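You operate a simulated robot arm through the tools that you are given. There is no shell and no other tool. Be economical: measure what you need, move in short steps, check, and stop when the job is done.

You are at the controls of a simulated robot arm. One attempt, no reset.

Task
Swap the oldest cell in the battery drawer for the spare.
Fine: isolator off before a cell comes out, and left off; the spare stands on the service cart, the old cell goes there; drawer shut, purple bolt locked. Leave the jacks locked. Set down upright: what you pick out, black cell. Where these are worked on the way, their far stop is far enough and under half their travel is too little: battery drawer, purple bolt.

Only the result counts: the job must be done as asked and must still hold three seconds after the hand-in. Knocking over, shifting, dropping, spilling or breaking anything else fails it.

Robot
A 7-joint arm with a two-finger parallel gripper on a trunk, on a base that drives. Base frame: it is fixed to the floor where the robot stands at the start and does not move with it; the origin is under the middle of the robot, x ahead of it, y to its left, z up. Readings come in m, degrees, newtons and seconds.
With the tool pointing down near the work surface it reaches from about 0.22 to 0.74 m from the robot's upright axis, wherever it stands. Its first joint turns from -166.0 to 166.0 degrees. Places, roughly: battery drawer [1.1, -0.3, 1.1]; black cell [-1, 2.25, 1]; blue catch [0.8, 0.1, 1.1]; grey mats in the battery drawer [1.1, -0.2, 1.1]; orange brush [1.25, -0.25, 1]; orange switch [0.8, 0, 1.3]; purple bolt [1, -0.6, 1.1]; top of the service cart [-0.6, 1.8, 0.9]. Payload 1.57 kg.
Tool frame: the origin (TCP) lies between the finger pads and is the grasp point; the fingertips stand 0.03 m ahead of it; z points along the fingers, y is the line along which they close. The gripper opens to 0.11 m. The fingers are 0.024 m wide and 0.012 m thick; the gripper's body (0.048 by 0.112 m) begins 0.078 m behind the TCP.
Orientation is that of the tool frame in the base frame, as a unit quaternion [w, x, y, z]. With the fingers straight down and closing along the base's y, the tool's x points along the base's -x, its y along +y and its z along -z.

Tools
- The arm moves only by the tool drive_tool. Its argument "targets" is a list of rows, each an object of numbers (a shift or turn left out is 0, a gripper value left out holds the last): "x", "y", "z": the shift along the tool's x, y, z in m; "ax", "ay", "az": the turn, a rotation vector about the tool's x, y, z in degrees; "claw": the finger opening in m, from 0 to 0.11. In form: [{"x": .., "y": .., "z": .., "ax": .., "ay": .., "az": .., "claw": ..}, ...]. A call has 1 to 20 rows; each row is the pose to reach, as a shift and turn from the pose commanded when the call began, along the tool's axes at that moment. Rows are played at 5 a second. More than 0.05 m and 8.6 degrees between two rows, or a gripper value outside its range, and nothing of the call is played. Where a pose cannot be reached the arm comes as near as it can. A force on the tool above 70 N (or 10 N above the force at the start of the call, whichever is more), or a blocked arm, ends the call early, and 0.2 s more pass. Each finger travels about 0.045 m/s and halts on what it meets, pressing with about 32 N; the grip force reading is that of the motor and also rises with nothing between the fingers. The clock runs only during rows and for 0.2 s after the last one: add rows that repeat a pose to give the fingers time. It gives the time, the measured TCP pose, the force on the tool (base axes), the opening and the grip force at its end, in the units of the frame above (readings bear some noise), with the torque about the TCP (base axes, N m) and any sound that the robot's microphone picked up.
- Cameras (640 x 400 px; columns grow to the right, rows downward): "scene" is now at [0.0241, 0.127, 1.6078]; the picture's right is [-0.31, -0.95, 0.00], its down [-0.50, 0.16, -0.85] and it looks along [0.81, -0.26, -0.53] (base axes); focal length 295 px, centre (320, 200). "wrist" rides on the gripper at [0.07, 0.016, -0.141] in the tool frame; the picture's right is [-0.23, 0.97, 0.00], its down [-0.86, -0.20, -0.48] and it looks along [-0.47, -0.11, 0.88] (tool axes); focal length 222 px, centre (320, 200). There is no depth. A picture from a camera that has moved, and an enlarged one, comes with that camera's place and axes in the base frame and with its lens.
- get_image(camera): a new picture of that camera. The clock stands still meanwhile.
- raise_lower(by): slides the trunk up (or, below 0, down) by that many m; the arm and the scene camera ride with it, the base frame stays. It gives what a move gives, with no picture.
- base_move(legs): drives the robot by 1 to 6 legs, each [ahead, turn to the left] in m and degrees, along the robot's own axes; the way and the turn of a leg run together, so that a leg with both is an arc; at most 1.5 m and 180 degrees a leg. The arm and the cameras ride along, it lands a little off, and it stops where it bumps. It gives what a move gives.
- head_to(pan, tilt): turns the head with the scene camera to pan (to the left, within 155 degrees either way) and tilt (down, from -29 to 69), counted from straight ahead of the robot. It gives what a move gives.
- close_up(camera, box): a new picture of the part [left, top, right, bottom] of that camera's present view, enlarged. The clock stands still meanwhile.
- hand_in(): hands the job in; it is judged then, once.

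Work in short steps. Places have to be worked out from the pictures, the camera data and where the tool is seen: move nearer, look again, correct. Check each grasp and each placing, and mend what went wrong. You have 120 turns and 78 pictures in all, those below and enlarged ones among them. Open the gripper and draw the arm clear of the work before you hand the job in, unless the task says otherwise; then end with one line.

The tools are called after "Request:" as name(argument=value, ...) on one line, values as JSON. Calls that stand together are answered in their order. drive_tool: Moves the arm, as the interface text tells. Its arguments: {"type":"object","properties":{"targets":{"type":"array","items":{"type":"object","properties":{"x":{"type":"number"},"y":{"type":"number"},"z":{"type":"number"},"ax":{"type":"number"},"ay":{"type":"number"},"az":{"type":"number"},"claw":{"type":"number"}}}}},"required":["targets"]} The other tools are called the same way: raise_lower (by) slides the trunk up or down; base_move (legs) drives the base; head_to (pan, tilt) turns the head that bears the scene camera; get_image (camera) takes a picture; close_up (camera, box) takes an enlarged picture of a part of a camera's view; hand_in () hands the job in.

At the start:

```text
clock: 0.0
eef_pos: [0.4776, -0.0627, 0.9993]
ee_rot: [0.0, 0.0, 1.0, 0.0]
wrist_force: [0.5, 0.1, 0.0]
moment: [0.03, 0.0, 0.01]
finger_gap: 0.1099
grasp_force: 0.1
trunk travel left (down, up): [-0.525, 0.065]
robot x, y, heading: [0.0013, -0.0028, -0.1]
head pan, tilt: [-18.1, 31.7]
```

scene: 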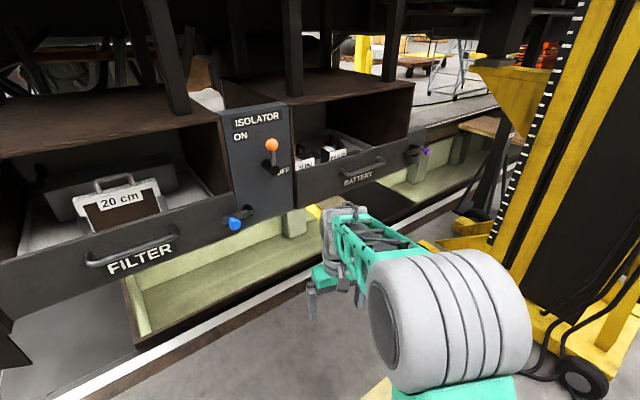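
wrist: 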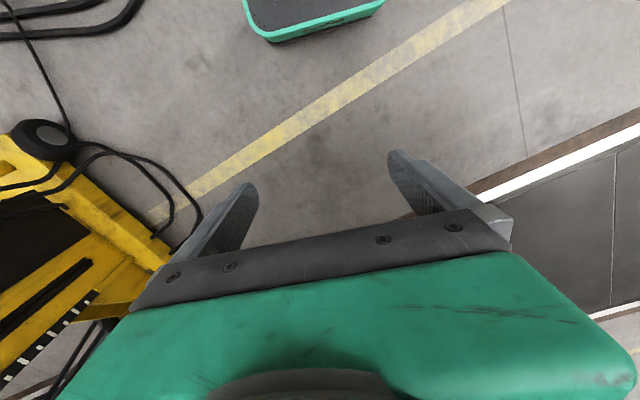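

The scene shows the isolator switch (orange), the battery drawer, and the purple bolt on the right. I look closer at these.

Request:
close_up(camera="scene", box=[220, 80, 460, 230])

Request:
head_to(pan=115, tilt=20)

Request:
get_image(camera="scene")

```text
2.67 times, centred on (340, 155) of scene
camera zoom: at [0.0241, 0.127, 1.6078], right [-0.31, -0.95, 0.0], down [-0.5, 0.16, -0.85], along [0.81, -0.26, -0.53], focal length 786 px, centre (267, 320)
```

zoom: 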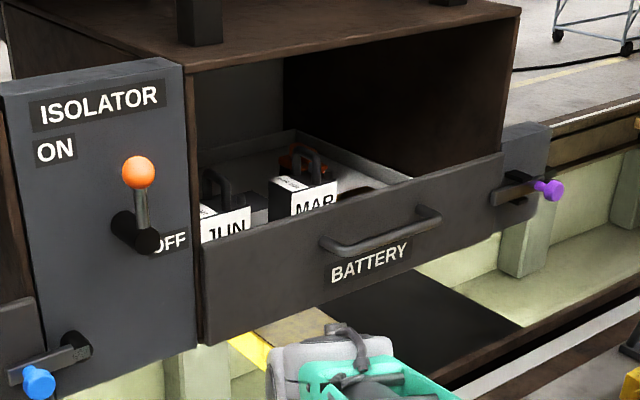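

```text
clock: 2.1
eef_pos: [0.4768, -0.0629, 0.9999]
ee_rot: [0.0, 0.0, 1.0, 0.0]
wrist_force: [0.8, 0.1, 0.6]
moment: [-0.04, -0.02, -0.02]
finger_gap: 0.1099
grasp_force: 0.1
trunk travel left (down, up): [-0.525, 0.065]
robot x, y, heading: [0.0033, -0.0012, -0.2]
head pan, tilt: [115.0, 20.0]
```

```text
74 pictures are left
camera scene: at [-0.1005, 0.2392, 1.6265], right [0.91, 0.42, 0.0], down [0.14, -0.31, -0.94], along [-0.4, 0.85, -0.34], focal length 295 px, centre (320, 200)
```

scene: 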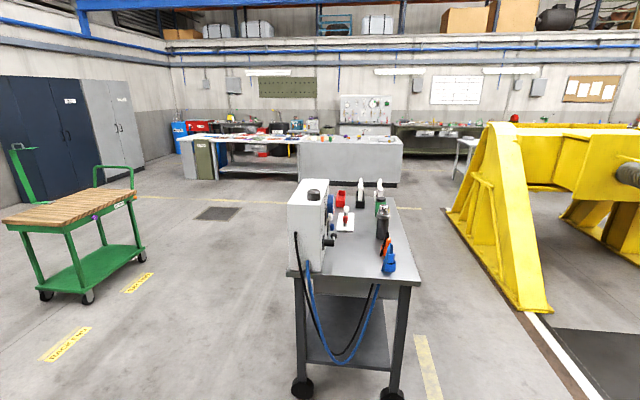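

The grey cart straight along is the service cart. I zoom on its top.

Request:
close_up(camera="scene", box=[270, 160, 430, 290])

```text
3.08 times, centred on (350, 225) of scene
camera zoom: at [-0.1005, 0.2392, 1.6265], right [0.91, 0.42, 0.0], down [0.14, -0.31, -0.94], along [-0.4, 0.85, -0.34], focal length 906 px, centre (228, 123)
```

zoom: 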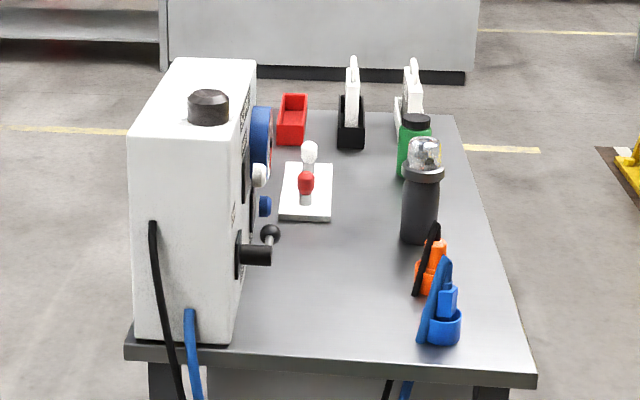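

The service cart holds several items; I'll inspect it from near later. First I raise the trunk and look at the battery bay from a bit nearer.

Request:
raise_lower(by=0.065)

Request:
base_move(legs=[[0, -60], [0.25, 0], [0, 60]])

Request:
head_to(pan=-5, tilt=32)

Request:
get_image(camera="scene")

```text
clock: 3.2
eef_pos: [0.4786, -0.0619, 1.0651]
ee_rot: [0.0, 0.001, 1.0, 0.0]
wrist_force: [-0.2, 0.2, -0.6]
moment: [0.0, -0.02, -0.02]
finger_gap: 0.11
grasp_force: 0.0
trunk travel left (down, up): [-0.59, 0.0]
robot x, y, heading: [0.0023, -0.0027, 0.1]
head pan, tilt: [115.0, 20.0]
```

```text
clock: 10.3
eef_pos: [0.6055, -0.2779, 1.0644]
ee_rot: [0.0, -0.001, 1.0, 0.0]
wrist_force: [0.4, -0.1, 0.2]
moment: [-0.01, -0.01, 0.01]
finger_gap: 0.1099
grasp_force: 0.0
trunk travel left (down, up): [-0.59, 0.0]
robot x, y, heading: [0.128, -0.2131, 0.0]
head pan, tilt: [115.0, 20.0]
```

```text
clock: 12.3
eef_pos: [0.6046, -0.2782, 1.0648]
ee_rot: [0.001, 0.0, 1.0, 0.0]
wrist_force: [0.2, 0.6, 0.4]
moment: [0.02, 0.03, 0.02]
finger_gap: 0.1099
grasp_force: 0.2
trunk travel left (down, up): [-0.59, 0.0]
robot x, y, heading: [0.129, -0.2147, 0.2]
head pan, tilt: [-5.0, 32.0]
```

```text
72 pictures are left
camera scene: at [0.1554, -0.0693, 1.6724], right [-0.09, -1.0, 0.0], down [-0.53, 0.05, -0.85], along [0.84, -0.07, -0.53], focal length 295 px, centre (320, 200)
```

scene: 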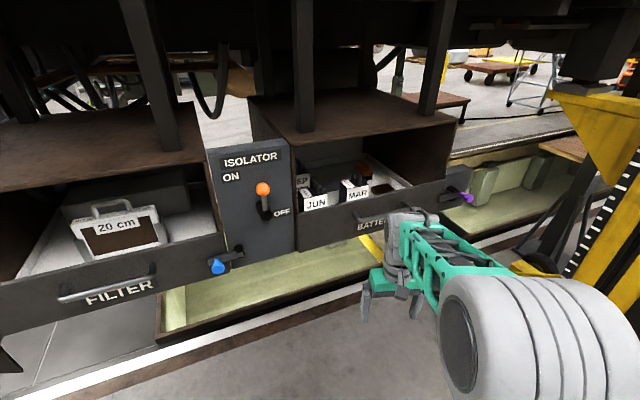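

Request:
close_up(camera="scene", box=[200, 130, 480, 290])

Request:
close_up(camera="scene", box=[285, 145, 415, 225])

```text
2.29 times, centred on (340, 210) of scene
camera zoom: at [0.1554, -0.0693, 1.6724], right [-0.09, -1.0, 0.0], down [-0.53, 0.05, -0.85], along [0.84, -0.07, -0.53], focal length 673 px, centre (274, 177)
```

zoom: 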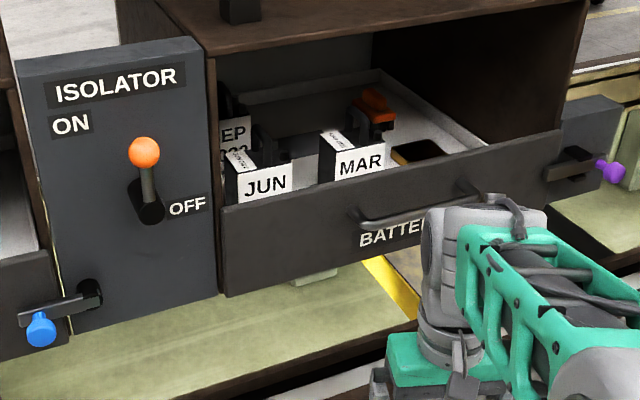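

```text
4.92 times, centred on (350, 185) of scene
camera zoom: at [0.1554, -0.0693, 1.6724], right [-0.09, -1.0, 0.0], down [-0.53, 0.05, -0.85], along [0.84, -0.07, -0.53], focal length 1450 px, centre (172, 274)
```

zoom: 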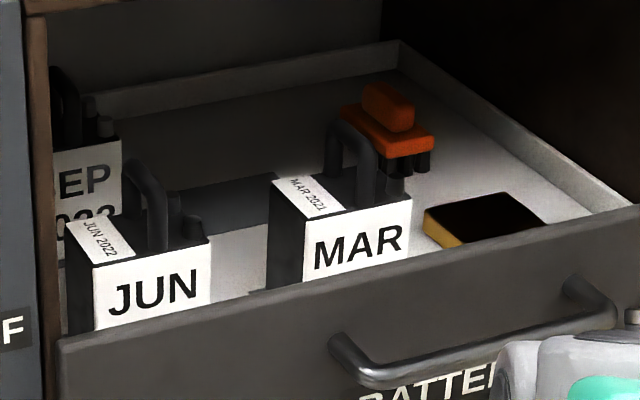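

Cells read JUN 2022, MAR 2021 and SEP 20?? (to be verified). Triangulating, the wall is rotated about 18° and the switch ball is at about (0.79, 0.02, 1.31). I turn to face the wall and bring the tool horizontal.

Request:
base_move(legs=[[0, 18]])

Request:
drive_tool(targets=[{"x": -0.007, "z": -0.022, "ay": -8.2}, {"x": -0.014, "z": -0.044, "ay": -16.4}, {"x": -0.021, "z": -0.066, "ay": -24.6}, {"x": -0.028, "z": -0.088, "ay": -32.8}, {"x": -0.035, "z": -0.11, "ay": -41}, {"x": -0.042, "z": -0.132, "ay": -49.2}, {"x": -0.049, "z": -0.154, "ay": -57.4}, {"x": -0.056, "z": -0.176, "ay": -65.6}, {"x": -0.063, "z": -0.198, "ay": -73.8}, {"x": -0.07, "z": -0.22, "ay": -82}, {"x": -0.077, "z": -0.245, "ay": -90}, {"x": -0.077, "z": -0.245, "ay": -90}])

Request:
get_image(camera="wrist")

Request:
get_image(camera="scene")

```text
clock: 13.7
eef_pos: [0.6008, -0.1284, 1.0654]
ee_rot: [0.0, -0.157, 0.988, 0.0]
wrist_force: [0.2, 0.1, -0.6]
moment: [-0.01, 0.03, -0.01]
finger_gap: 0.11
grasp_force: 0.0
trunk travel left (down, up): [-0.59, 0.0]
robot x, y, heading: [0.1285, -0.2156, 17.8]
head pan, tilt: [-5.0, 32.0]
```

```text
clock: 16.3
eef_pos: [0.676, -0.1049, 1.3117]
ee_rot: [0.699, -0.11, 0.698, 0.11]
wrist_force: [-1.2, -1.2, -0.4]
moment: [0.03, -0.01, -0.01]
finger_gap: 0.11
grasp_force: 0.1
trunk travel left (down, up): [-0.59, 0.0]
robot x, y, heading: [0.1296, -0.2167, 17.9]
head pan, tilt: [-5.0, 32.0]
```

```text
69 pictures are left
camera wrist: at [0.5369, -0.1327, 1.2413], right [-0.3, 0.93, 0.23], down [-0.4, -0.34, 0.85], along [0.87, 0.17, 0.47], focal length 222 px, centre (320, 200)
```

wrist: 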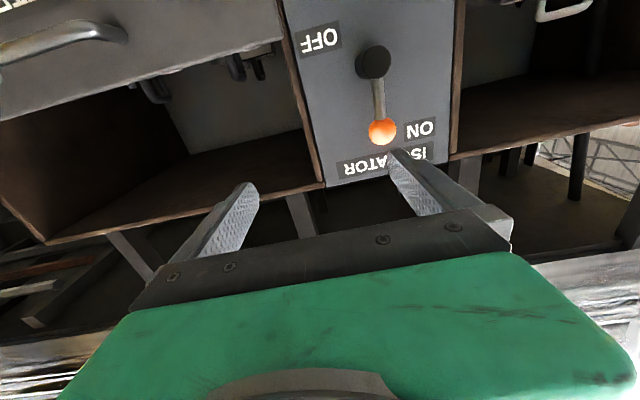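

```text
68 pictures are left
camera scene: at [0.1088, -0.0675, 1.6724], right [0.22, -0.97, 0.0], down [-0.52, -0.12, -0.85], along [0.83, 0.19, -0.53], focal length 295 px, centre (320, 200)
```

scene: 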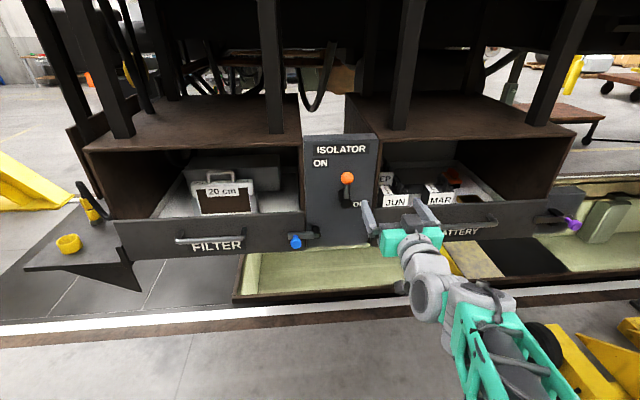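

Ball triangulates to (0.789, 0.017, 1.316). I shift left 0.081, then forward 0.135 and close on it.

Request:
drive_tool(targets=[{"y": 0.04, "x": -0.004}, {"y": 0.081, "x": -0.004}, {"y": 0.081, "x": -0.004, "z": 0.045}, {"y": 0.081, "x": -0.004, "z": 0.09}, {"y": 0.081, "x": -0.004, "z": 0.135}])

Request:
get_image(camera="wrist")

```text
clock: 17.5
eef_pos: [0.7779, 0.016, 1.3138]
ee_rot: [0.698, -0.11, 0.699, 0.111]
wrist_force: [0.5, 0.5, 0.4]
moment: [-0.02, 0.01, 0.0]
finger_gap: 0.1097
grasp_force: 0.1
trunk travel left (down, up): [-0.59, 0.0]
robot x, y, heading: [0.1288, -0.218, 18.0]
head pan, tilt: [-5.0, 32.0]
```

```text
67 pictures are left
camera wrist: at [0.6407, -0.0133, 1.2442], right [-0.3, 0.93, 0.23], down [-0.39, -0.34, 0.86], along [0.87, 0.17, 0.47], focal length 222 px, centre (320, 200)
```

wrist: 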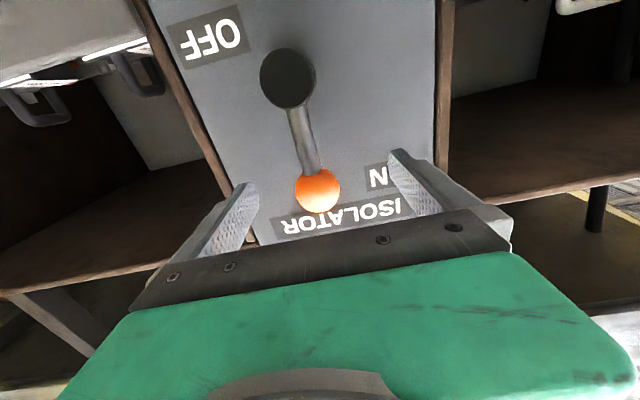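

The ball lies between the fingers. I close on it.

Request:
drive_tool(targets=[{"claw": 0.03}, {"claw": 0.03}, {"claw": 0.03}, {"claw": 0.03}, {"claw": 0.03}, {"claw": 0.03}])

Request:
drive_tool(targets=[{"y": -0.01, "x": 0.001}, {"y": -0.0194, "x": 0.0026}, {"y": -0.029, "x": 0.006}, {"y": -0.0375, "x": 0.01}, {"y": -0.046, "x": 0.0155}, {"y": -0.053, "x": 0.022}, {"y": -0.06, "x": 0.03}, {"y": -0.065, "x": 0.0375}, {"y": -0.069, "x": 0.046}, {"y": -0.0725, "x": 0.0556}, {"y": -0.0745, "x": 0.065}, {"y": -0.075, "x": 0.075}, {"y": -0.075, "x": 0.08}])

Request:
get_image(camera="wrist")

```text
clock: 18.9
eef_pos: [0.7775, 0.013, 1.3143]
ee_rot: [0.698, -0.11, 0.699, 0.11]
wrist_force: [2.8, -9.0, 0.3]
moment: [-0.12, -0.02, -0.16]
finger_gap: 0.0335
grasp_force: 24.2
trunk travel left (down, up): [-0.59, 0.0]
robot x, y, heading: [0.1265, -0.2178, 17.9]
head pan, tilt: [-5.0, 32.0]
```

```text
clock: 21.7
eef_pos: [0.7988, -0.0573, 1.2569]
ee_rot: [0.713, -0.109, 0.684, 0.111]
wrist_force: [5.6, 2.9, 57.9]
moment: [1.35, -0.35, 0.69]
finger_gap: 0.0376
grasp_force: 4.2
trunk travel left (down, up): [-0.59, 0.0]
robot x, y, heading: [0.127, -0.2183, 18.0]
head pan, tilt: [-5.0, 32.0]
```

```text
66 pictures are left
camera wrist: at [0.6646, -0.084, 1.1822], right [-0.31, 0.92, 0.22], down [-0.43, -0.35, 0.83], along [0.85, 0.16, 0.5], focal length 222 px, centre (320, 200)
```

wrist: 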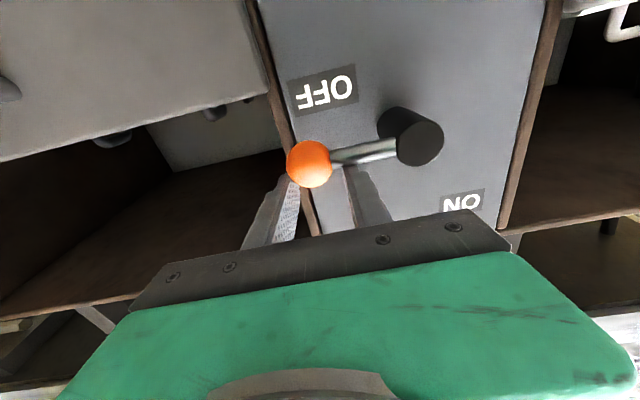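

The lever is now horizontal at its OFF stop (force shows the stop). I open and back off, then look.

Request:
drive_tool(targets=[{"x": -0.008, "claw": 0.1}, {"x": -0.008, "claw": 0.1}, {"x": -0.008, "claw": 0.1}, {"x": -0.008, "claw": 0.1}, {"x": -0.008, "claw": 0.1}, {"x": -0.008, "z": -0.05}, {"x": -0.008, "z": -0.1}, {"x": -0.008, "z": -0.15}])

Request:
get_image(camera="wrist")

```text
clock: 23.5
eef_pos: [0.657, -0.1009, 1.2414]
ee_rot: [0.698, -0.11, 0.699, 0.109]
wrist_force: [-0.2, 0.3, -0.4]
moment: [0.02, -0.05, 0.03]
finger_gap: 0.0998
grasp_force: 0.1
trunk travel left (down, up): [-0.59, 0.0]
robot x, y, heading: [0.1289, -0.2159, 17.8]
head pan, tilt: [-5.0, 32.0]
```

```text
65 pictures are left
camera wrist: at [0.5185, -0.1292, 1.1721], right [-0.3, 0.93, 0.23], down [-0.39, -0.34, 0.86], along [0.87, 0.17, 0.47], focal length 222 px, centre (320, 200)
```

wrist: 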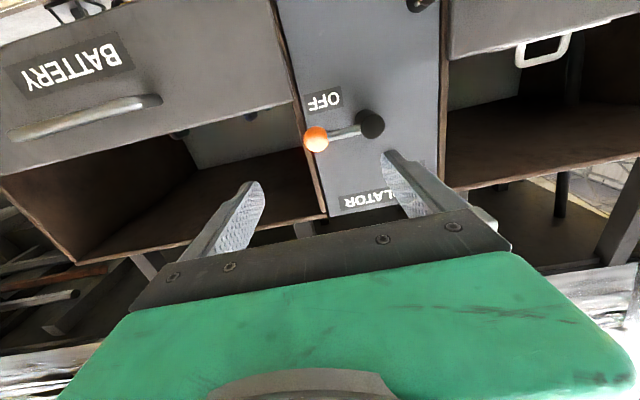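

The isolator is OFF. Before driving right I check what stands there.

Request:
head_to(pan=-75, tilt=40)

Request:
get_image(camera="scene")

Request:
head_to(pan=-140, tilt=40)

Request:
get_image(camera="scene")

```text
clock: 24.9
eef_pos: [0.6582, -0.1, 1.2417]
ee_rot: [0.698, -0.11, 0.699, 0.11]
wrist_force: [0.2, 0.2, -0.2]
moment: [-0.01, 0.03, -0.03]
finger_gap: 0.1
grasp_force: 0.0
trunk travel left (down, up): [-0.59, 0.0]
robot x, y, heading: [0.1263, -0.219, 17.9]
head pan, tilt: [-75.0, 40.0]
```

```text
64 pictures are left
camera scene: at [0.0678, -0.159, 1.6602], right [-0.84, -0.54, 0.0], down [-0.35, 0.54, -0.77], along [0.42, -0.64, -0.64], focal length 295 px, centre (320, 200)
```

scene: 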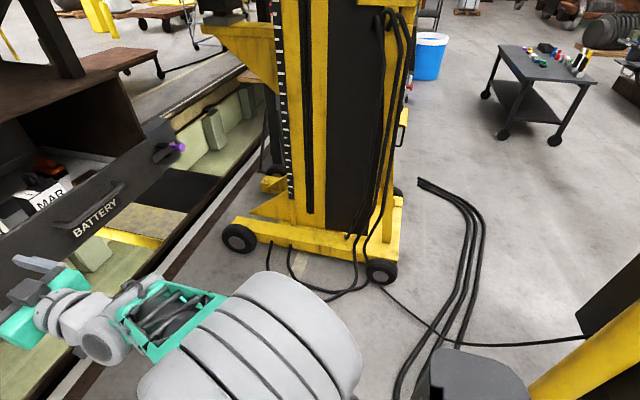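

```text
clock: 26.2
eef_pos: [0.6585, -0.1013, 1.2419]
ee_rot: [0.699, -0.111, 0.698, 0.11]
wrist_force: [-0.5, 0.2, 0.2]
moment: [0.01, 0.0, -0.02]
finger_gap: 0.0999
grasp_force: 0.0
trunk travel left (down, up): [-0.59, 0.0]
robot x, y, heading: [0.1275, -0.219, 17.9]
head pan, tilt: [-140.0, 40.0]
```

```text
63 pictures are left
camera scene: at [-0.0235, -0.1597, 1.6601], right [-0.85, 0.53, 0.0], down [0.34, 0.54, -0.77], along [-0.41, -0.65, -0.64], focal length 295 px, centre (320, 200)
```

scene: 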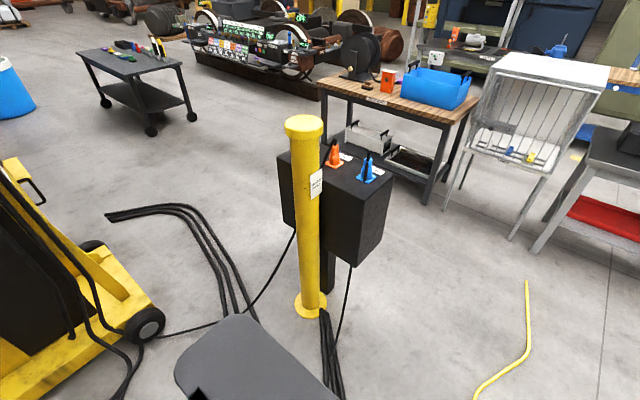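

Jack's near edge is around y≈−1.3, bollard at (−0.5, −1.0). I shift 0.375 m right along the wall with the arm slightly retracted, staying clear of both.

Request:
drive_tool(targets=[{"z": -0.04}, {"z": -0.07}])

Request:
base_move(legs=[[0, -90], [0.375, 0], [0, 90]])

Request:
head_to(pan=-10, tilt=38)

Request:
get_image(camera="scene")

Request:
get_image(camera="wrist")

```text
clock: 27.1
eef_pos: [0.5844, -0.0825, 1.2209]
ee_rot: [0.673, -0.139, 0.709, 0.156]
wrist_force: [-0.2, 0.2, -0.6]
moment: [0.0, 0.0, 0.03]
finger_gap: 0.0999
grasp_force: 0.0
trunk travel left (down, up): [-0.59, 0.0]
robot x, y, heading: [0.1296, -0.2156, 18.0]
head pan, tilt: [-140.0, 40.0]
stopped in row 2: the arm was blocked; the commanded pose is now the measured one
```

```text
clock: 37.0
eef_pos: [0.6958, -0.4275, 1.2215]
ee_rot: [0.675, -0.137, 0.709, 0.152]
wrist_force: [0.0, -0.5, 0.1]
moment: [0.0, -0.03, 0.0]
finger_gap: 0.0999
grasp_force: 0.1
trunk travel left (down, up): [-0.59, 0.0]
robot x, y, heading: [0.241, -0.5588, 17.6]
head pan, tilt: [-140.0, 40.0]
```

```text
clock: 39.1
eef_pos: [0.6956, -0.4272, 1.222]
ee_rot: [0.674, -0.138, 0.709, 0.154]
wrist_force: [0.0, -0.2, 0.4]
moment: [0.03, -0.01, -0.01]
finger_gap: 0.1
grasp_force: 0.1
trunk travel left (down, up): [-0.59, 0.0]
robot x, y, heading: [0.2388, -0.5566, 17.6]
head pan, tilt: [-10.0, 38.0]
```

```text
62 pictures are left
camera scene: at [0.2191, -0.4181, 1.6631], right [0.13, -0.99, 0.0], down [-0.61, -0.08, -0.79], along [0.78, 0.1, -0.62], focal length 295 px, centre (320, 200)
```

scene: 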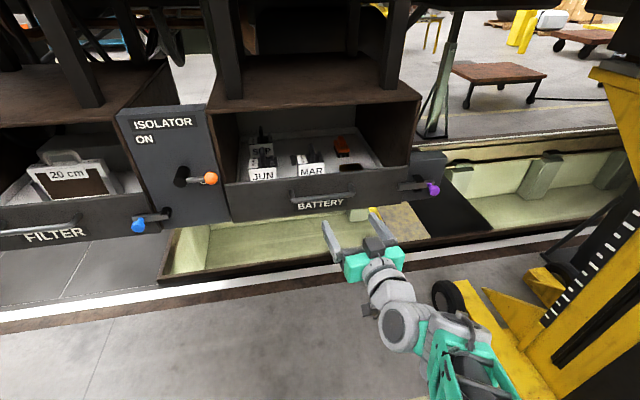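

```text
61 pictures are left
camera wrist: at [0.5575, -0.4677, 1.1595], right [-0.38, 0.89, 0.26], down [-0.31, -0.39, 0.87], along [0.87, 0.25, 0.42], focal length 222 px, centre (320, 200)
```

wrist: 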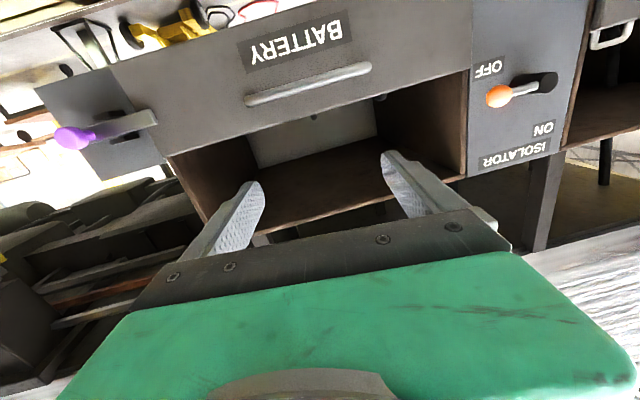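

Request:
close_up(camera="scene", box=[370, 135, 470, 215])

Request:
close_up(camera="scene", box=[225, 115, 385, 215])

Request:
close_up(camera="wrist", box=[20, 50, 220, 190])

```text
5.00 times, centred on (420, 175) of scene
camera zoom: at [0.2191, -0.4181, 1.6631], right [0.13, -0.99, 0.0], down [-0.61, -0.08, -0.79], along [0.78, 0.1, -0.62], focal length 1473 px, centre (-180, 325)
```

zoom: 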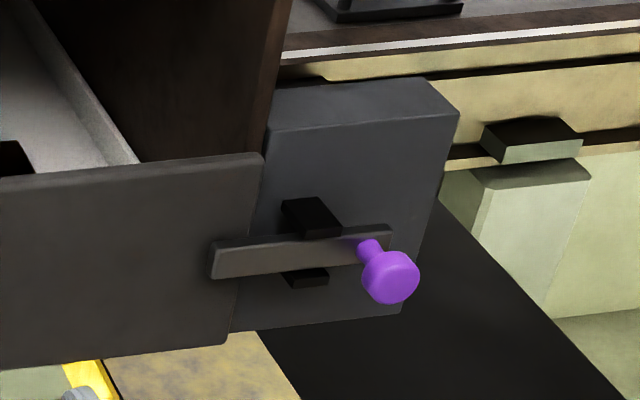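

```text
4.00 times, centred on (305, 165) of scene
camera zoom: at [0.2191, -0.4181, 1.6631], right [0.13, -0.99, 0.0], down [-0.61, -0.08, -0.79], along [0.78, 0.1, -0.62], focal length 1178 px, centre (380, 340)
```

zoom: 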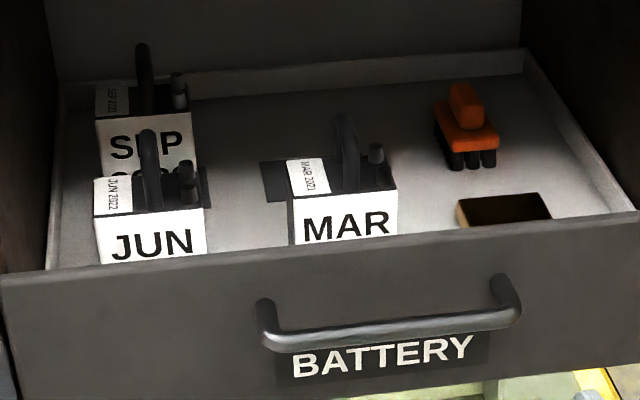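

```text
2.86 times, centred on (120, 120) of wrist
camera zoom: at [0.5575, -0.4677, 1.1595], right [-0.38, 0.89, 0.26], down [-0.31, -0.39, 0.87], along [0.87, 0.25, 0.42], focal length 635 px, centre (891, 429)
```

zoom: 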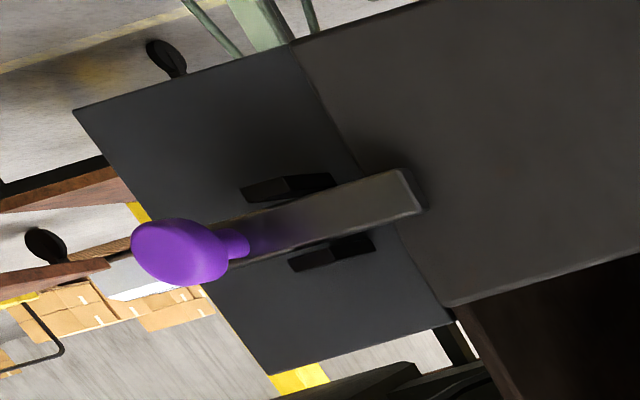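

SEP is still illegible; MAR 2021 vs JUN 2022 are clear. Purple knob triangulates to (0.999, −0.672, 1.123). I bring the gripper ~0.1 m in front of it, squared to the wall.

Request:
drive_tool(targets=[{"x": 0.0106, "y": -0.0424, "z": 0.0094, "ax": 0.73, "ay": -0.33, "az": -0.22}, {"x": 0.0212, "y": -0.0848, "z": 0.0188, "ax": 1.46, "ay": -0.65, "az": -0.43}, {"x": 0.0318, "y": -0.127, "z": 0.0282, "ax": 2.19, "ay": -0.98, "az": -0.65}, {"x": 0.0424, "y": -0.1695, "z": 0.0376, "ax": 2.9, "ay": -1.3, "az": -0.87}, {"x": 0.053, "y": -0.212, "z": 0.047, "ax": 3.6, "ay": -1.6, "az": -1.1}, {"x": 0.0636, "y": -0.254, "z": 0.0563, "ax": 4.4, "ay": -1.95, "az": -1.3}, {"x": 0.0743, "y": -0.297, "z": 0.0657, "ax": 5.1, "ay": -2.3, "az": -1.5}, {"x": 0.0849, "y": -0.339, "z": 0.0751, "ax": 5.83, "ay": -2.6, "az": -1.73}, {"x": 0.0849, "y": -0.339, "z": 0.0751, "ax": 5.83, "ay": -2.6, "az": -1.73}])

Request:
get_image(camera="wrist")

```text
clock: 41.1
eef_pos: [0.8945, -0.7064, 1.1214]
ee_rot: [0.699, -0.111, 0.698, 0.11]
wrist_force: [-0.8, -0.4, 0.1]
moment: [-0.03, -0.01, -0.05]
finger_gap: 0.1001
grasp_force: 0.1
trunk travel left (down, up): [-0.59, 0.0]
robot x, y, heading: [0.2385, -0.5564, 17.6]
head pan, tilt: [-10.0, 38.0]
```

```text
57 pictures are left
camera wrist: at [0.7575, -0.7348, 1.052], right [-0.3, 0.93, 0.23], down [-0.39, -0.34, 0.85], along [0.87, 0.17, 0.47], focal length 222 px, centre (320, 200)
```

wrist: 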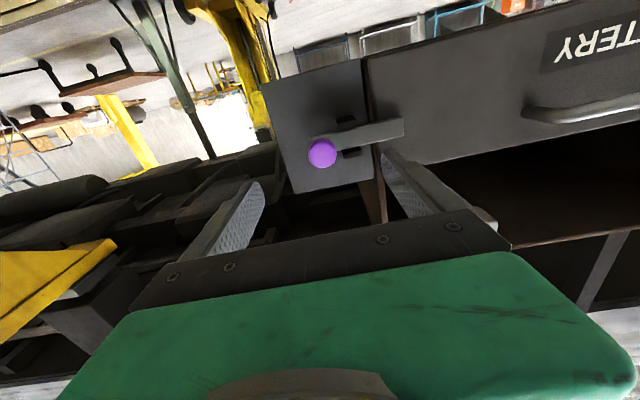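

Knob confirmed centred. Go forward 0.1 and close.

Request:
drive_tool(targets=[{"x": -0.003, "z": 0.04}, {"x": -0.003, "z": 0.08}, {"x": -0.003, "z": 0.1}, {"x": -0.003, "z": 0.1, "claw": 0.02}, {"x": -0.003, "z": 0.1, "claw": 0.02}, {"x": -0.003, "z": 0.1, "claw": 0.02}, {"x": -0.003, "z": 0.1, "claw": 0.02}, {"x": -0.003, "z": 0.1, "claw": 0.02}, {"x": -0.003, "z": 0.1, "claw": 0.02}])

Request:
get_image(camera="wrist")

```text
clock: 43.1
eef_pos: [0.9921, -0.674, 1.1248]
ee_rot: [0.698, -0.111, 0.698, 0.11]
wrist_force: [0.3, 0.1, -0.7]
moment: [-0.02, -0.03, 0.51]
finger_gap: 0.0311
grasp_force: 32.2
trunk travel left (down, up): [-0.59, 0.0]
robot x, y, heading: [0.2359, -0.5593, 17.5]
head pan, tilt: [-10.0, 38.0]
```

```text
56 pictures are left
camera wrist: at [0.8533, -0.7021, 1.0571], right [-0.3, 0.93, 0.23], down [-0.39, -0.34, 0.86], along [0.87, 0.17, 0.47], focal length 222 px, centre (320, 200)
```

wrist: 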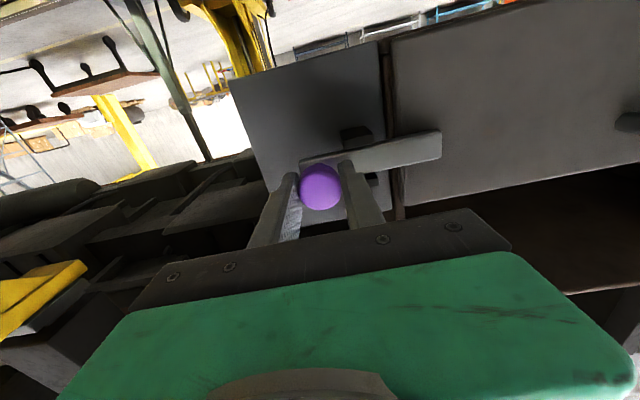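

Gripped. I slide it to the right (tool −y) in small steps up to its stop.

Request:
drive_tool(targets=[{"y": -0.01}, {"y": -0.02}, {"y": -0.03}, {"y": -0.04}, {"y": -0.05}, {"y": -0.06}, {"y": -0.07}, {"y": -0.08}])

Request:
get_image(camera="wrist")

```text
clock: 44.7
eef_pos: [1.0058, -0.7174, 1.1262]
ee_rot: [0.696, -0.118, 0.697, 0.129]
wrist_force: [-26.2, 24.3, 7.8]
moment: [0.32, -0.41, -0.44]
finger_gap: 0.0323
grasp_force: 40.5
trunk travel left (down, up): [-0.59, 0.0]
robot x, y, heading: [0.2378, -0.5606, 18.6]
head pan, tilt: [-10.0, 38.0]
stopped in row 7: the force on the tool passed its limit (the readings are from after the stop); the commanded pose is now the measured one
```

```text
55 pictures are left
camera wrist: at [0.8691, -0.7501, 1.0569], right [-0.34, 0.91, 0.24], down [-0.38, -0.36, 0.85], along [0.86, 0.19, 0.47], focal length 222 px, centre (320, 200)
```

wrist: 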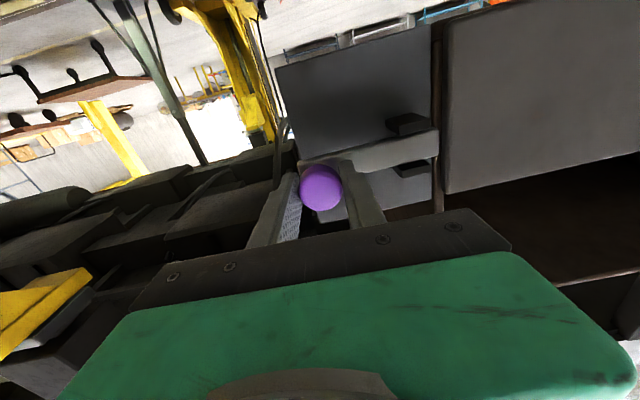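

The bolt slid ~45 mm to its stop and clears the drawer front. I release, back off, and roll the gripper 90° for the horizontal handle bar.

Request:
drive_tool(targets=[{"claw": 0.08}, {"claw": 0.08}, {"claw": 0.08}, {"claw": 0.08}, {"z": -0.04}, {"z": -0.08}, {"z": -0.11}])

Request:
drive_tool(targets=[{"y": 0.03, "az": -8.2}, {"y": 0.06, "az": -16.4}, {"y": 0.09, "az": -24.6}, {"y": 0.12, "az": -32.8}, {"y": 0.15, "az": -41}, {"y": 0.18, "az": -49.2}, {"y": 0.21, "az": -57.4}, {"y": 0.24, "az": -65.6}, {"y": 0.27, "az": -73.8}, {"y": 0.3, "az": -82}, {"y": 0.33, "az": -90}, {"y": 0.33, "az": -90}])

Request:
get_image(camera="wrist")

```text
clock: 46.3
eef_pos: [0.9057, -0.761, 1.1209]
ee_rot: [0.695, -0.115, 0.699, 0.124]
wrist_force: [-0.2, 0.0, 0.1]
moment: [-0.01, -0.01, -0.05]
finger_gap: 0.08
grasp_force: 0.0
trunk travel left (down, up): [-0.59, 0.0]
robot x, y, heading: [0.2372, -0.5558, 17.9]
head pan, tilt: [-10.0, 38.0]
```

```text
clock: 48.9
eef_pos: [0.7974, -0.4514, 1.1271]
ee_rot: [0.579, -0.577, 0.412, -0.404]
wrist_force: [0.6, 0.8, 0.8]
moment: [-0.03, 0.0, -0.02]
finger_gap: 0.08
grasp_force: 0.0
trunk travel left (down, up): [-0.59, 0.0]
robot x, y, heading: [0.2397, -0.5605, 18.3]
head pan, tilt: [-10.0, 38.0]
```

```text
54 pictures are left
camera wrist: at [0.6881, -0.5638, 1.1114], right [-0.08, 0.22, -0.97], down [-0.74, 0.64, 0.21], along [0.67, 0.73, 0.11], focal length 222 px, centre (320, 200)
```

wrist: 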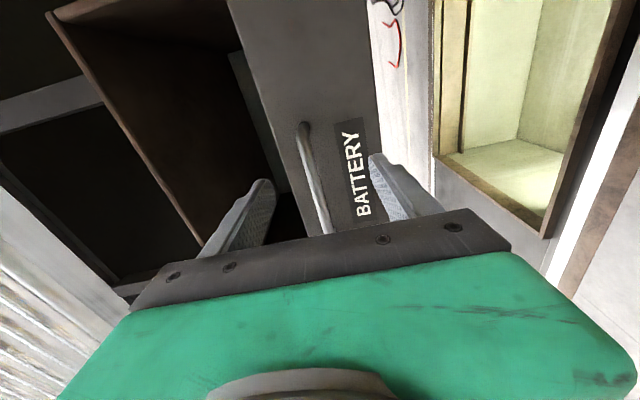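

Bar height ≈1.143. I move up 16 mm, left 60 mm, then forward 0.12 around the bar, and close.

Request:
drive_tool(targets=[{"x": -0.03, "y": -0.016}, {"x": -0.06, "y": -0.016}, {"x": -0.06, "y": -0.016, "z": 0.04}, {"x": -0.06, "y": -0.016, "z": 0.08}, {"x": -0.06, "y": -0.016, "z": 0.115}])

Request:
get_image(camera="wrist")

Request:
get_image(camera="scene")

```text
clock: 50.1
eef_pos: [0.8838, -0.3547, 1.1429]
ee_rot: [0.579, -0.575, 0.413, -0.404]
wrist_force: [0.7, -0.1, -0.7]
moment: [-0.01, 0.0, -0.04]
finger_gap: 0.0803
grasp_force: 0.1
trunk travel left (down, up): [-0.59, 0.0]
robot x, y, heading: [0.2391, -0.5595, 18.2]
head pan, tilt: [-10.0, 38.0]
```

```text
53 pictures are left
camera wrist: at [0.7756, -0.4676, 1.1261], right [-0.08, 0.23, -0.97], down [-0.73, 0.64, 0.21], along [0.67, 0.73, 0.11], focal length 222 px, centre (320, 200)
```

wrist: 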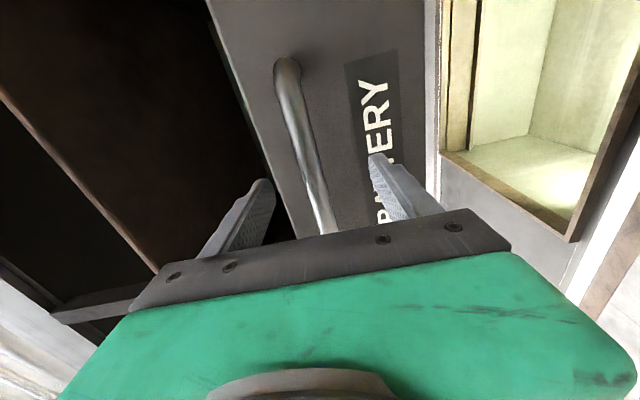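

```text
52 pictures are left
camera scene: at [0.2177, -0.4181, 1.6631], right [0.14, -0.99, 0.0], down [-0.61, -0.09, -0.79], along [0.78, 0.11, -0.62], focal length 295 px, centre (320, 200)
```

scene: 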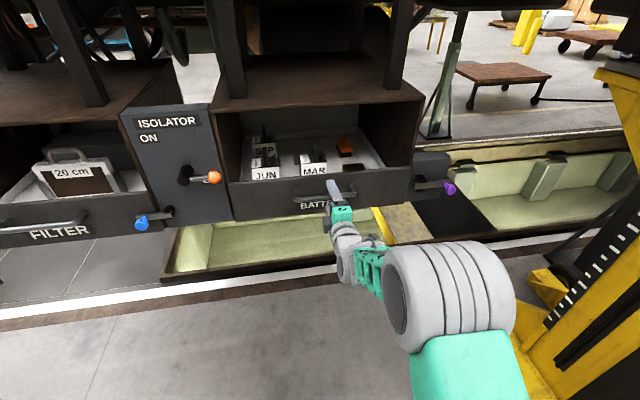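

The bar is between the fingers. I close on it and check.

Request:
drive_tool(targets=[{"claw": 0.005}, {"claw": 0.005}, {"claw": 0.005}, {"claw": 0.005}, {"claw": 0.005}, {"claw": 0.005}, {"claw": 0.005}])

Request:
base_move(legs=[[-0.06, 0]])

Request:
get_image(camera="scene")

```text
clock: 51.7
eef_pos: [0.8833, -0.3548, 1.1452]
ee_rot: [0.581, -0.574, 0.411, -0.405]
wrist_force: [3.7, 1.0, 13.9]
moment: [-0.68, -0.43, 0.0]
finger_gap: 0.0159
grasp_force: 31.4
trunk travel left (down, up): [-0.59, 0.0]
robot x, y, heading: [0.2393, -0.5587, 18.6]
head pan, tilt: [-10.0, 38.0]
```

```text
clock: 52.6
eef_pos: [0.8256, -0.3741, 1.1442]
ee_rot: [0.58, -0.575, 0.412, -0.403]
wrist_force: [3.9, -1.9, 20.5]
moment: [-0.61, -0.52, -0.14]
finger_gap: 0.0158
grasp_force: 31.0
trunk travel left (down, up): [-0.59, 0.0]
robot x, y, heading: [0.1849, -0.5755, 18.3]
head pan, tilt: [-10.0, 38.0]
```

```text
51 pictures are left
camera scene: at [0.1582, -0.438, 1.6633], right [0.14, -0.99, 0.0], down [-0.61, -0.09, -0.79], along [0.78, 0.11, -0.61], focal length 295 px, centre (320, 200)
```

scene: 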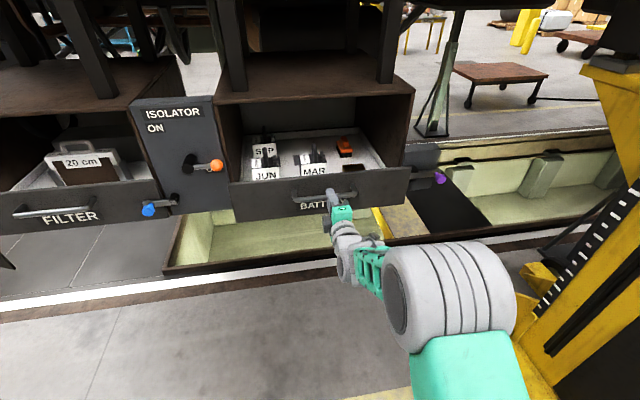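

Drawer is moving freely. I pull another 0.14 m with the base.

Request:
base_move(legs=[[-0.14, 0]])

Request:
drive_tool(targets=[{"z": -0.02}, {"z": -0.04}, {"z": -0.06}, {"z": -0.08}, {"z": -0.1}, {"z": -0.12}, {"z": -0.14}])

Request:
get_image(camera="scene")

```text
clock: 54.0
eef_pos: [0.6932, -0.4173, 1.1451]
ee_rot: [0.58, -0.574, 0.411, -0.405]
wrist_force: [1.0, 5.1, 7.7]
moment: [-0.67, -0.27, 0.3]
finger_gap: 0.0157
grasp_force: 31.4
trunk travel left (down, up): [-0.59, 0.0]
robot x, y, heading: [0.0488, -0.6222, 18.1]
head pan, tilt: [-10.0, 38.0]
```

```text
clock: 55.6
eef_pos: [0.5605, -0.462, 1.1447]
ee_rot: [0.58, -0.576, 0.41, -0.404]
wrist_force: [-12.1, 20.6, 3.7]
moment: [-0.77, -0.23, 0.36]
finger_gap: 0.0162
grasp_force: 31.7
trunk travel left (down, up): [-0.59, 0.0]
robot x, y, heading: [0.052, -0.622, 18.3]
head pan, tilt: [-10.0, 38.0]
```

```text
50 pictures are left
camera scene: at [0.0246, -0.4771, 1.6628], right [0.14, -0.99, 0.0], down [-0.61, -0.09, -0.79], along [0.78, 0.11, -0.61], focal length 295 px, centre (320, 200)
```

scene: 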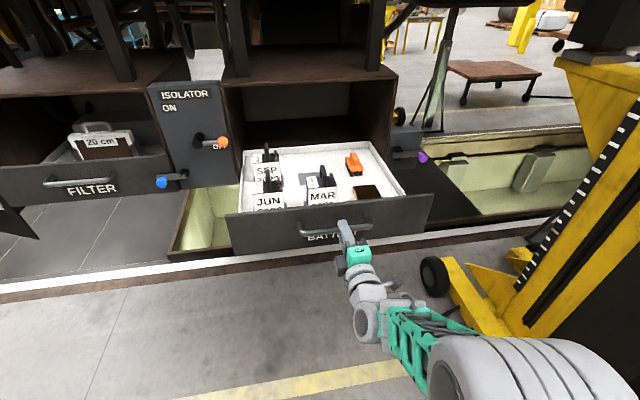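

0.34 m out. I pull a bit further to find the far stop, and zoom on the labels.

Request:
drive_tool(targets=[{"z": -0.015}, {"z": -0.03}, {"z": -0.045}, {"z": -0.06}])

Request:
close_up(camera="scene", box=[230, 135, 390, 235])

```text
clock: 56.5
eef_pos: [0.5076, -0.4678, 1.1223]
ee_rot: [-0.58, 0.589, -0.422, 0.373]
wrist_force: [-0.9, 0.1, 66.0]
moment: [-0.56, -1.21, -1.03]
finger_gap: 0.0647
grasp_force: 33.5
trunk travel left (down, up): [-0.59, 0.0]
robot x, y, heading: [0.0515, -0.62, 17.6]
head pan, tilt: [-10.0, 38.0]
stopped in row 4: the force on the tool passed its limit (the readings are from after the stop); the commanded pose is now the measured one
```

```text
4.00 times, centred on (310, 185) of scene
camera zoom: at [0.0247, -0.4824, 1.6639], right [0.13, -0.99, 0.0], down [-0.61, -0.08, -0.79], along [0.78, 0.11, -0.61], focal length 1178 px, centre (360, 260)
```

zoom: 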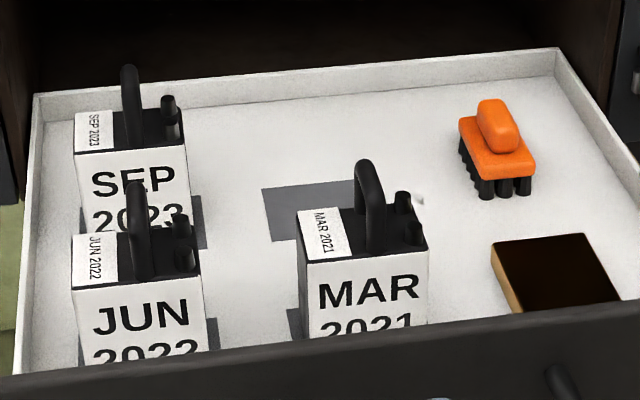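

SEP is 2023, so MAR 2021 is the oldest. The grip reading at the handle is odd (0.065 opening); I open the gripper fully and look.

Request:
drive_tool(targets=[{"claw": 0.11}, {"claw": 0.11}, {"claw": 0.11}, {"claw": 0.11}])

Request:
get_image(camera="wrist")

Request:
get_image(camera="scene")

```text
clock: 57.5
eef_pos: [0.5038, -0.4642, 1.1049]
ee_rot: [-0.57, 0.601, -0.428, 0.361]
wrist_force: [0.8, 0.0, 0.8]
moment: [0.0, 0.01, -0.03]
finger_gap: 0.1102
grasp_force: 0.0
trunk travel left (down, up): [-0.59, 0.0]
robot x, y, heading: [0.0488, -0.6215, 17.9]
head pan, tilt: [-10.0, 38.0]
```

```text
48 pictures are left
camera wrist: at [0.3986, -0.5814, 1.0983], right [-0.18, 0.23, -0.96], down [-0.74, 0.61, 0.29], along [0.65, 0.76, 0.06], focal length 222 px, centre (320, 200)
```

wrist: 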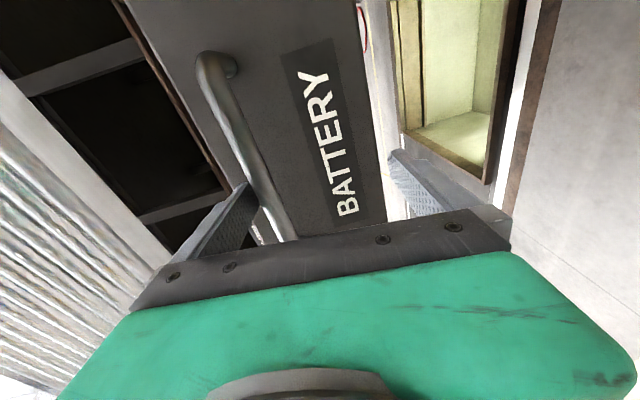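

```text
47 pictures are left
camera scene: at [0.0288, -0.4804, 1.6627], right [0.13, -0.99, 0.0], down [-0.61, -0.08, -0.79], along [0.78, 0.11, -0.62], focal length 295 px, centre (320, 200)
```

scene: 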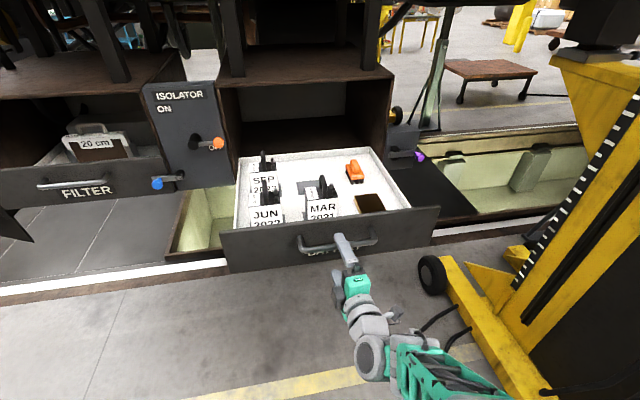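

The bar slipped out at the end, but the drawer is ~0.37 m out with the whole tray exposed. I back the base 0.1 m to clear the handle, then lift the arm and turn the tool down above the tray.

Request:
base_move(legs=[[-0.1, 0]])

Request:
drive_tool(targets=[{"y": -0.04}, {"y": -0.08}, {"y": -0.12}, {"y": -0.131, "ax": -4.1, "ay": 4.63, "az": 4.81}, {"y": -0.142, "ax": -8.2, "ay": 9.25, "az": 9.61}, {"y": -0.153, "ax": -12.3, "ay": 13.9, "az": 14.4}, {"y": -0.164, "ax": -16.4, "ay": 18.5, "az": 19.2}, {"y": -0.175, "ax": -20.5, "ay": 23.1, "az": 24.0}, {"y": -0.186, "ax": -24.6, "ay": 27.8, "az": 28.8}, {"y": -0.197, "ax": -28.7, "ay": 32.4, "az": 33.6}, {"y": -0.208, "z": 0.013, "ax": -32.8, "ay": 37.0, "az": 38.5}, {"y": -0.219, "z": 0.026, "ax": -36.9, "ay": 41.6, "az": 43.3}, {"y": -0.23, "z": 0.039, "ax": -41, "ay": 46.3, "az": 48.1}, {"y": -0.241, "z": 0.052, "ax": -45.1, "ay": 50.9, "az": 52.9}, {"y": -0.252, "z": 0.065, "ax": -49.2, "ay": 55.5, "az": 57.7}, {"y": -0.263, "z": 0.078, "ax": -53.3, "ay": 60.1, "az": 62.5}, {"y": -0.274, "z": 0.091, "ax": -57.4, "ay": 64.8, "az": 67.3}, {"y": -0.285, "z": 0.103, "ax": -61.5, "ay": 69.4, "az": 72.1}, {"y": -0.285, "z": 0.103, "ax": -61.5, "ay": 69.4, "az": 72.1}])

Request:
get_image(camera="wrist")

Request:
get_image(camera="scene")

```text
clock: 58.7
eef_pos: [0.4079, -0.4941, 1.106]
ee_rot: [-0.571, 0.6, -0.428, 0.362]
wrist_force: [-1.0, -0.1, 0.0]
moment: [0.01, -0.01, 0.04]
finger_gap: 0.1103
grasp_force: 0.1
trunk travel left (down, up): [-0.59, 0.0]
robot x, y, heading: [-0.0439, -0.6512, 17.8]
head pan, tilt: [-10.0, 38.0]
```

```text
clock: 62.7
eef_pos: [0.5114, -0.4704, 1.3604]
ee_rot: [0.002, -0.16, 0.987, 0.0]
wrist_force: [1.0, -0.9, 0.7]
moment: [0.02, 0.03, 0.01]
finger_gap: 0.1098
grasp_force: 0.0
out of reach, approached as far as the arm can: row 15, 16, 17, 18, 19
trunk travel left (down, up): [-0.59, 0.0]
robot x, y, heading: [-0.0479, -0.6537, 17.6]
head pan, tilt: [-10.0, 38.0]
```

```text
46 pictures are left
camera wrist: at [0.4415, -0.4761, 1.5021], right [-0.09, 1.0, 0.0], down [0.87, 0.08, 0.48], along [0.48, 0.05, -0.88], focal length 222 px, centre (320, 200)
```

wrist: 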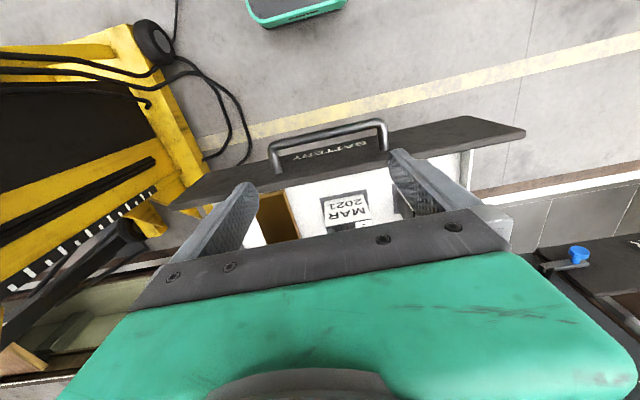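

```text
45 pictures are left
camera scene: at [-0.0672, -0.5131, 1.6634], right [0.14, -0.99, 0.0], down [-0.61, -0.08, -0.79], along [0.78, 0.11, -0.62], focal length 295 px, centre (320, 200)
```

scene: 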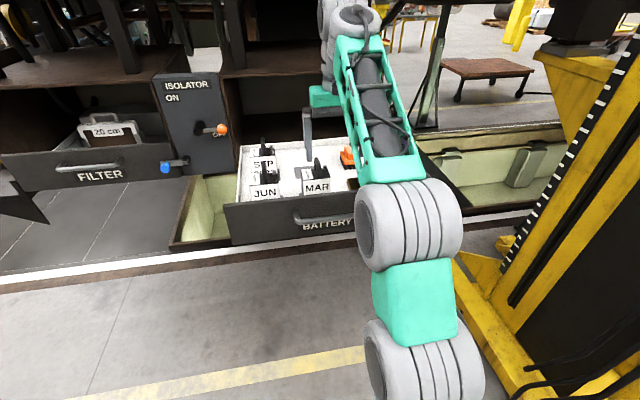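

At this height the reach is limited, so I drive 0.15 m forward; the open gripper then hovers (tips ~1.33) over the MAR cell.

Request:
base_move(legs=[[0.15, 0]])

Request:
get_image(camera="wrist")

Request:
get_image(camera="scene")

```text
clock: 64.0
eef_pos: [0.6573, -0.4203, 1.359]
ee_rot: [0.001, -0.16, 0.987, 0.0]
wrist_force: [0.0, 0.2, 0.7]
moment: [-0.03, 0.02, 0.0]
finger_gap: 0.1101
grasp_force: 0.0
trunk travel left (down, up): [-0.59, 0.0]
robot x, y, heading: [0.0953, -0.6102, 17.9]
head pan, tilt: [-10.0, 38.0]
```

```text
44 pictures are left
camera wrist: at [0.5876, -0.4263, 1.5004], right [-0.09, 1.0, 0.0], down [0.87, 0.08, 0.48], along [0.48, 0.05, -0.88], focal length 222 px, centre (320, 200)
```

wrist: 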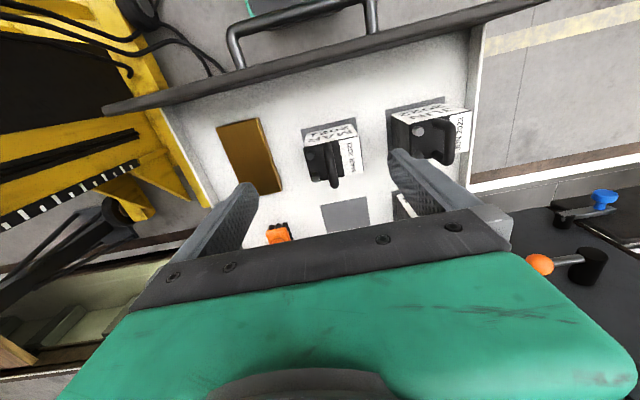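

```text
43 pictures are left
camera scene: at [0.0788, -0.4639, 1.6631], right [0.14, -0.99, 0.0], down [-0.61, -0.09, -0.79], along [0.78, 0.11, -0.62], focal length 295 px, centre (320, 200)
```

scene: 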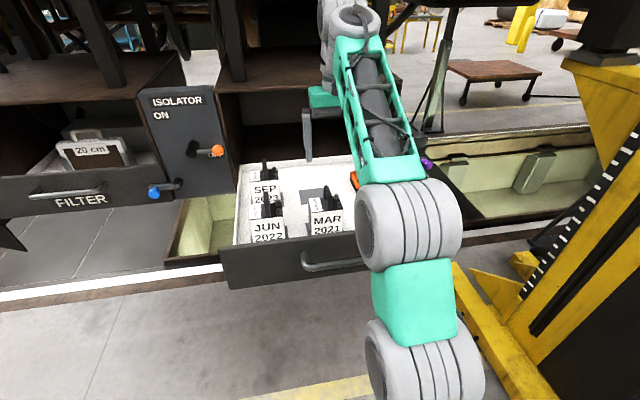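

Request:
close_up(camera="wrist", box=[260, 90, 420, 210])

Request:
close_up(camera="scene", box=[280, 165, 380, 245])

```text
3.33 times, centred on (340, 150) of wrist
camera zoom: at [0.5876, -0.4263, 1.5004], right [-0.09, 1.0, 0.0], down [0.87, 0.08, 0.48], along [0.48, 0.05, -0.88], focal length 740 px, centre (253, 367)
```

zoom: 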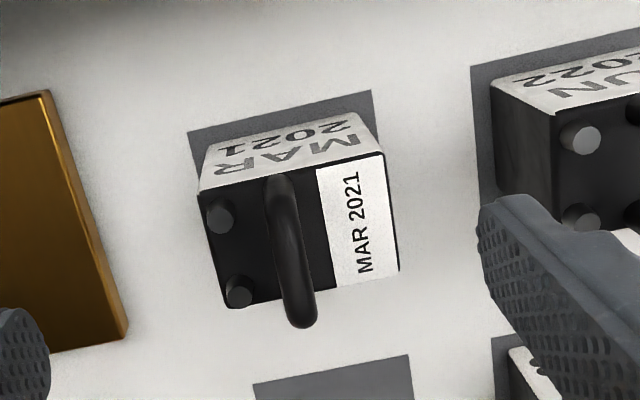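

```text
5.00 times, centred on (330, 205) of scene
camera zoom: at [0.0788, -0.4639, 1.6631], right [0.14, -0.99, 0.0], down [-0.61, -0.09, -0.79], along [0.78, 0.11, -0.62], focal length 1473 px, centre (270, 175)
```

zoom: 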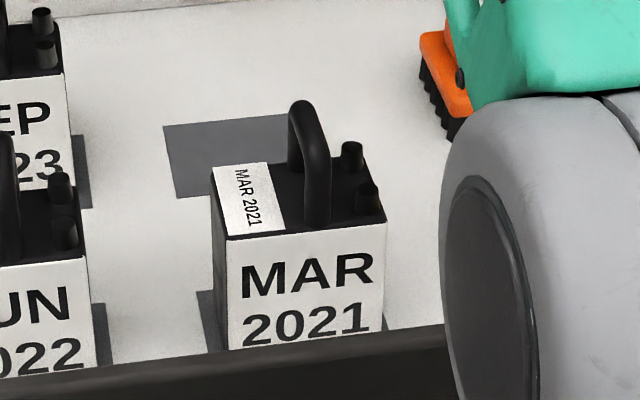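

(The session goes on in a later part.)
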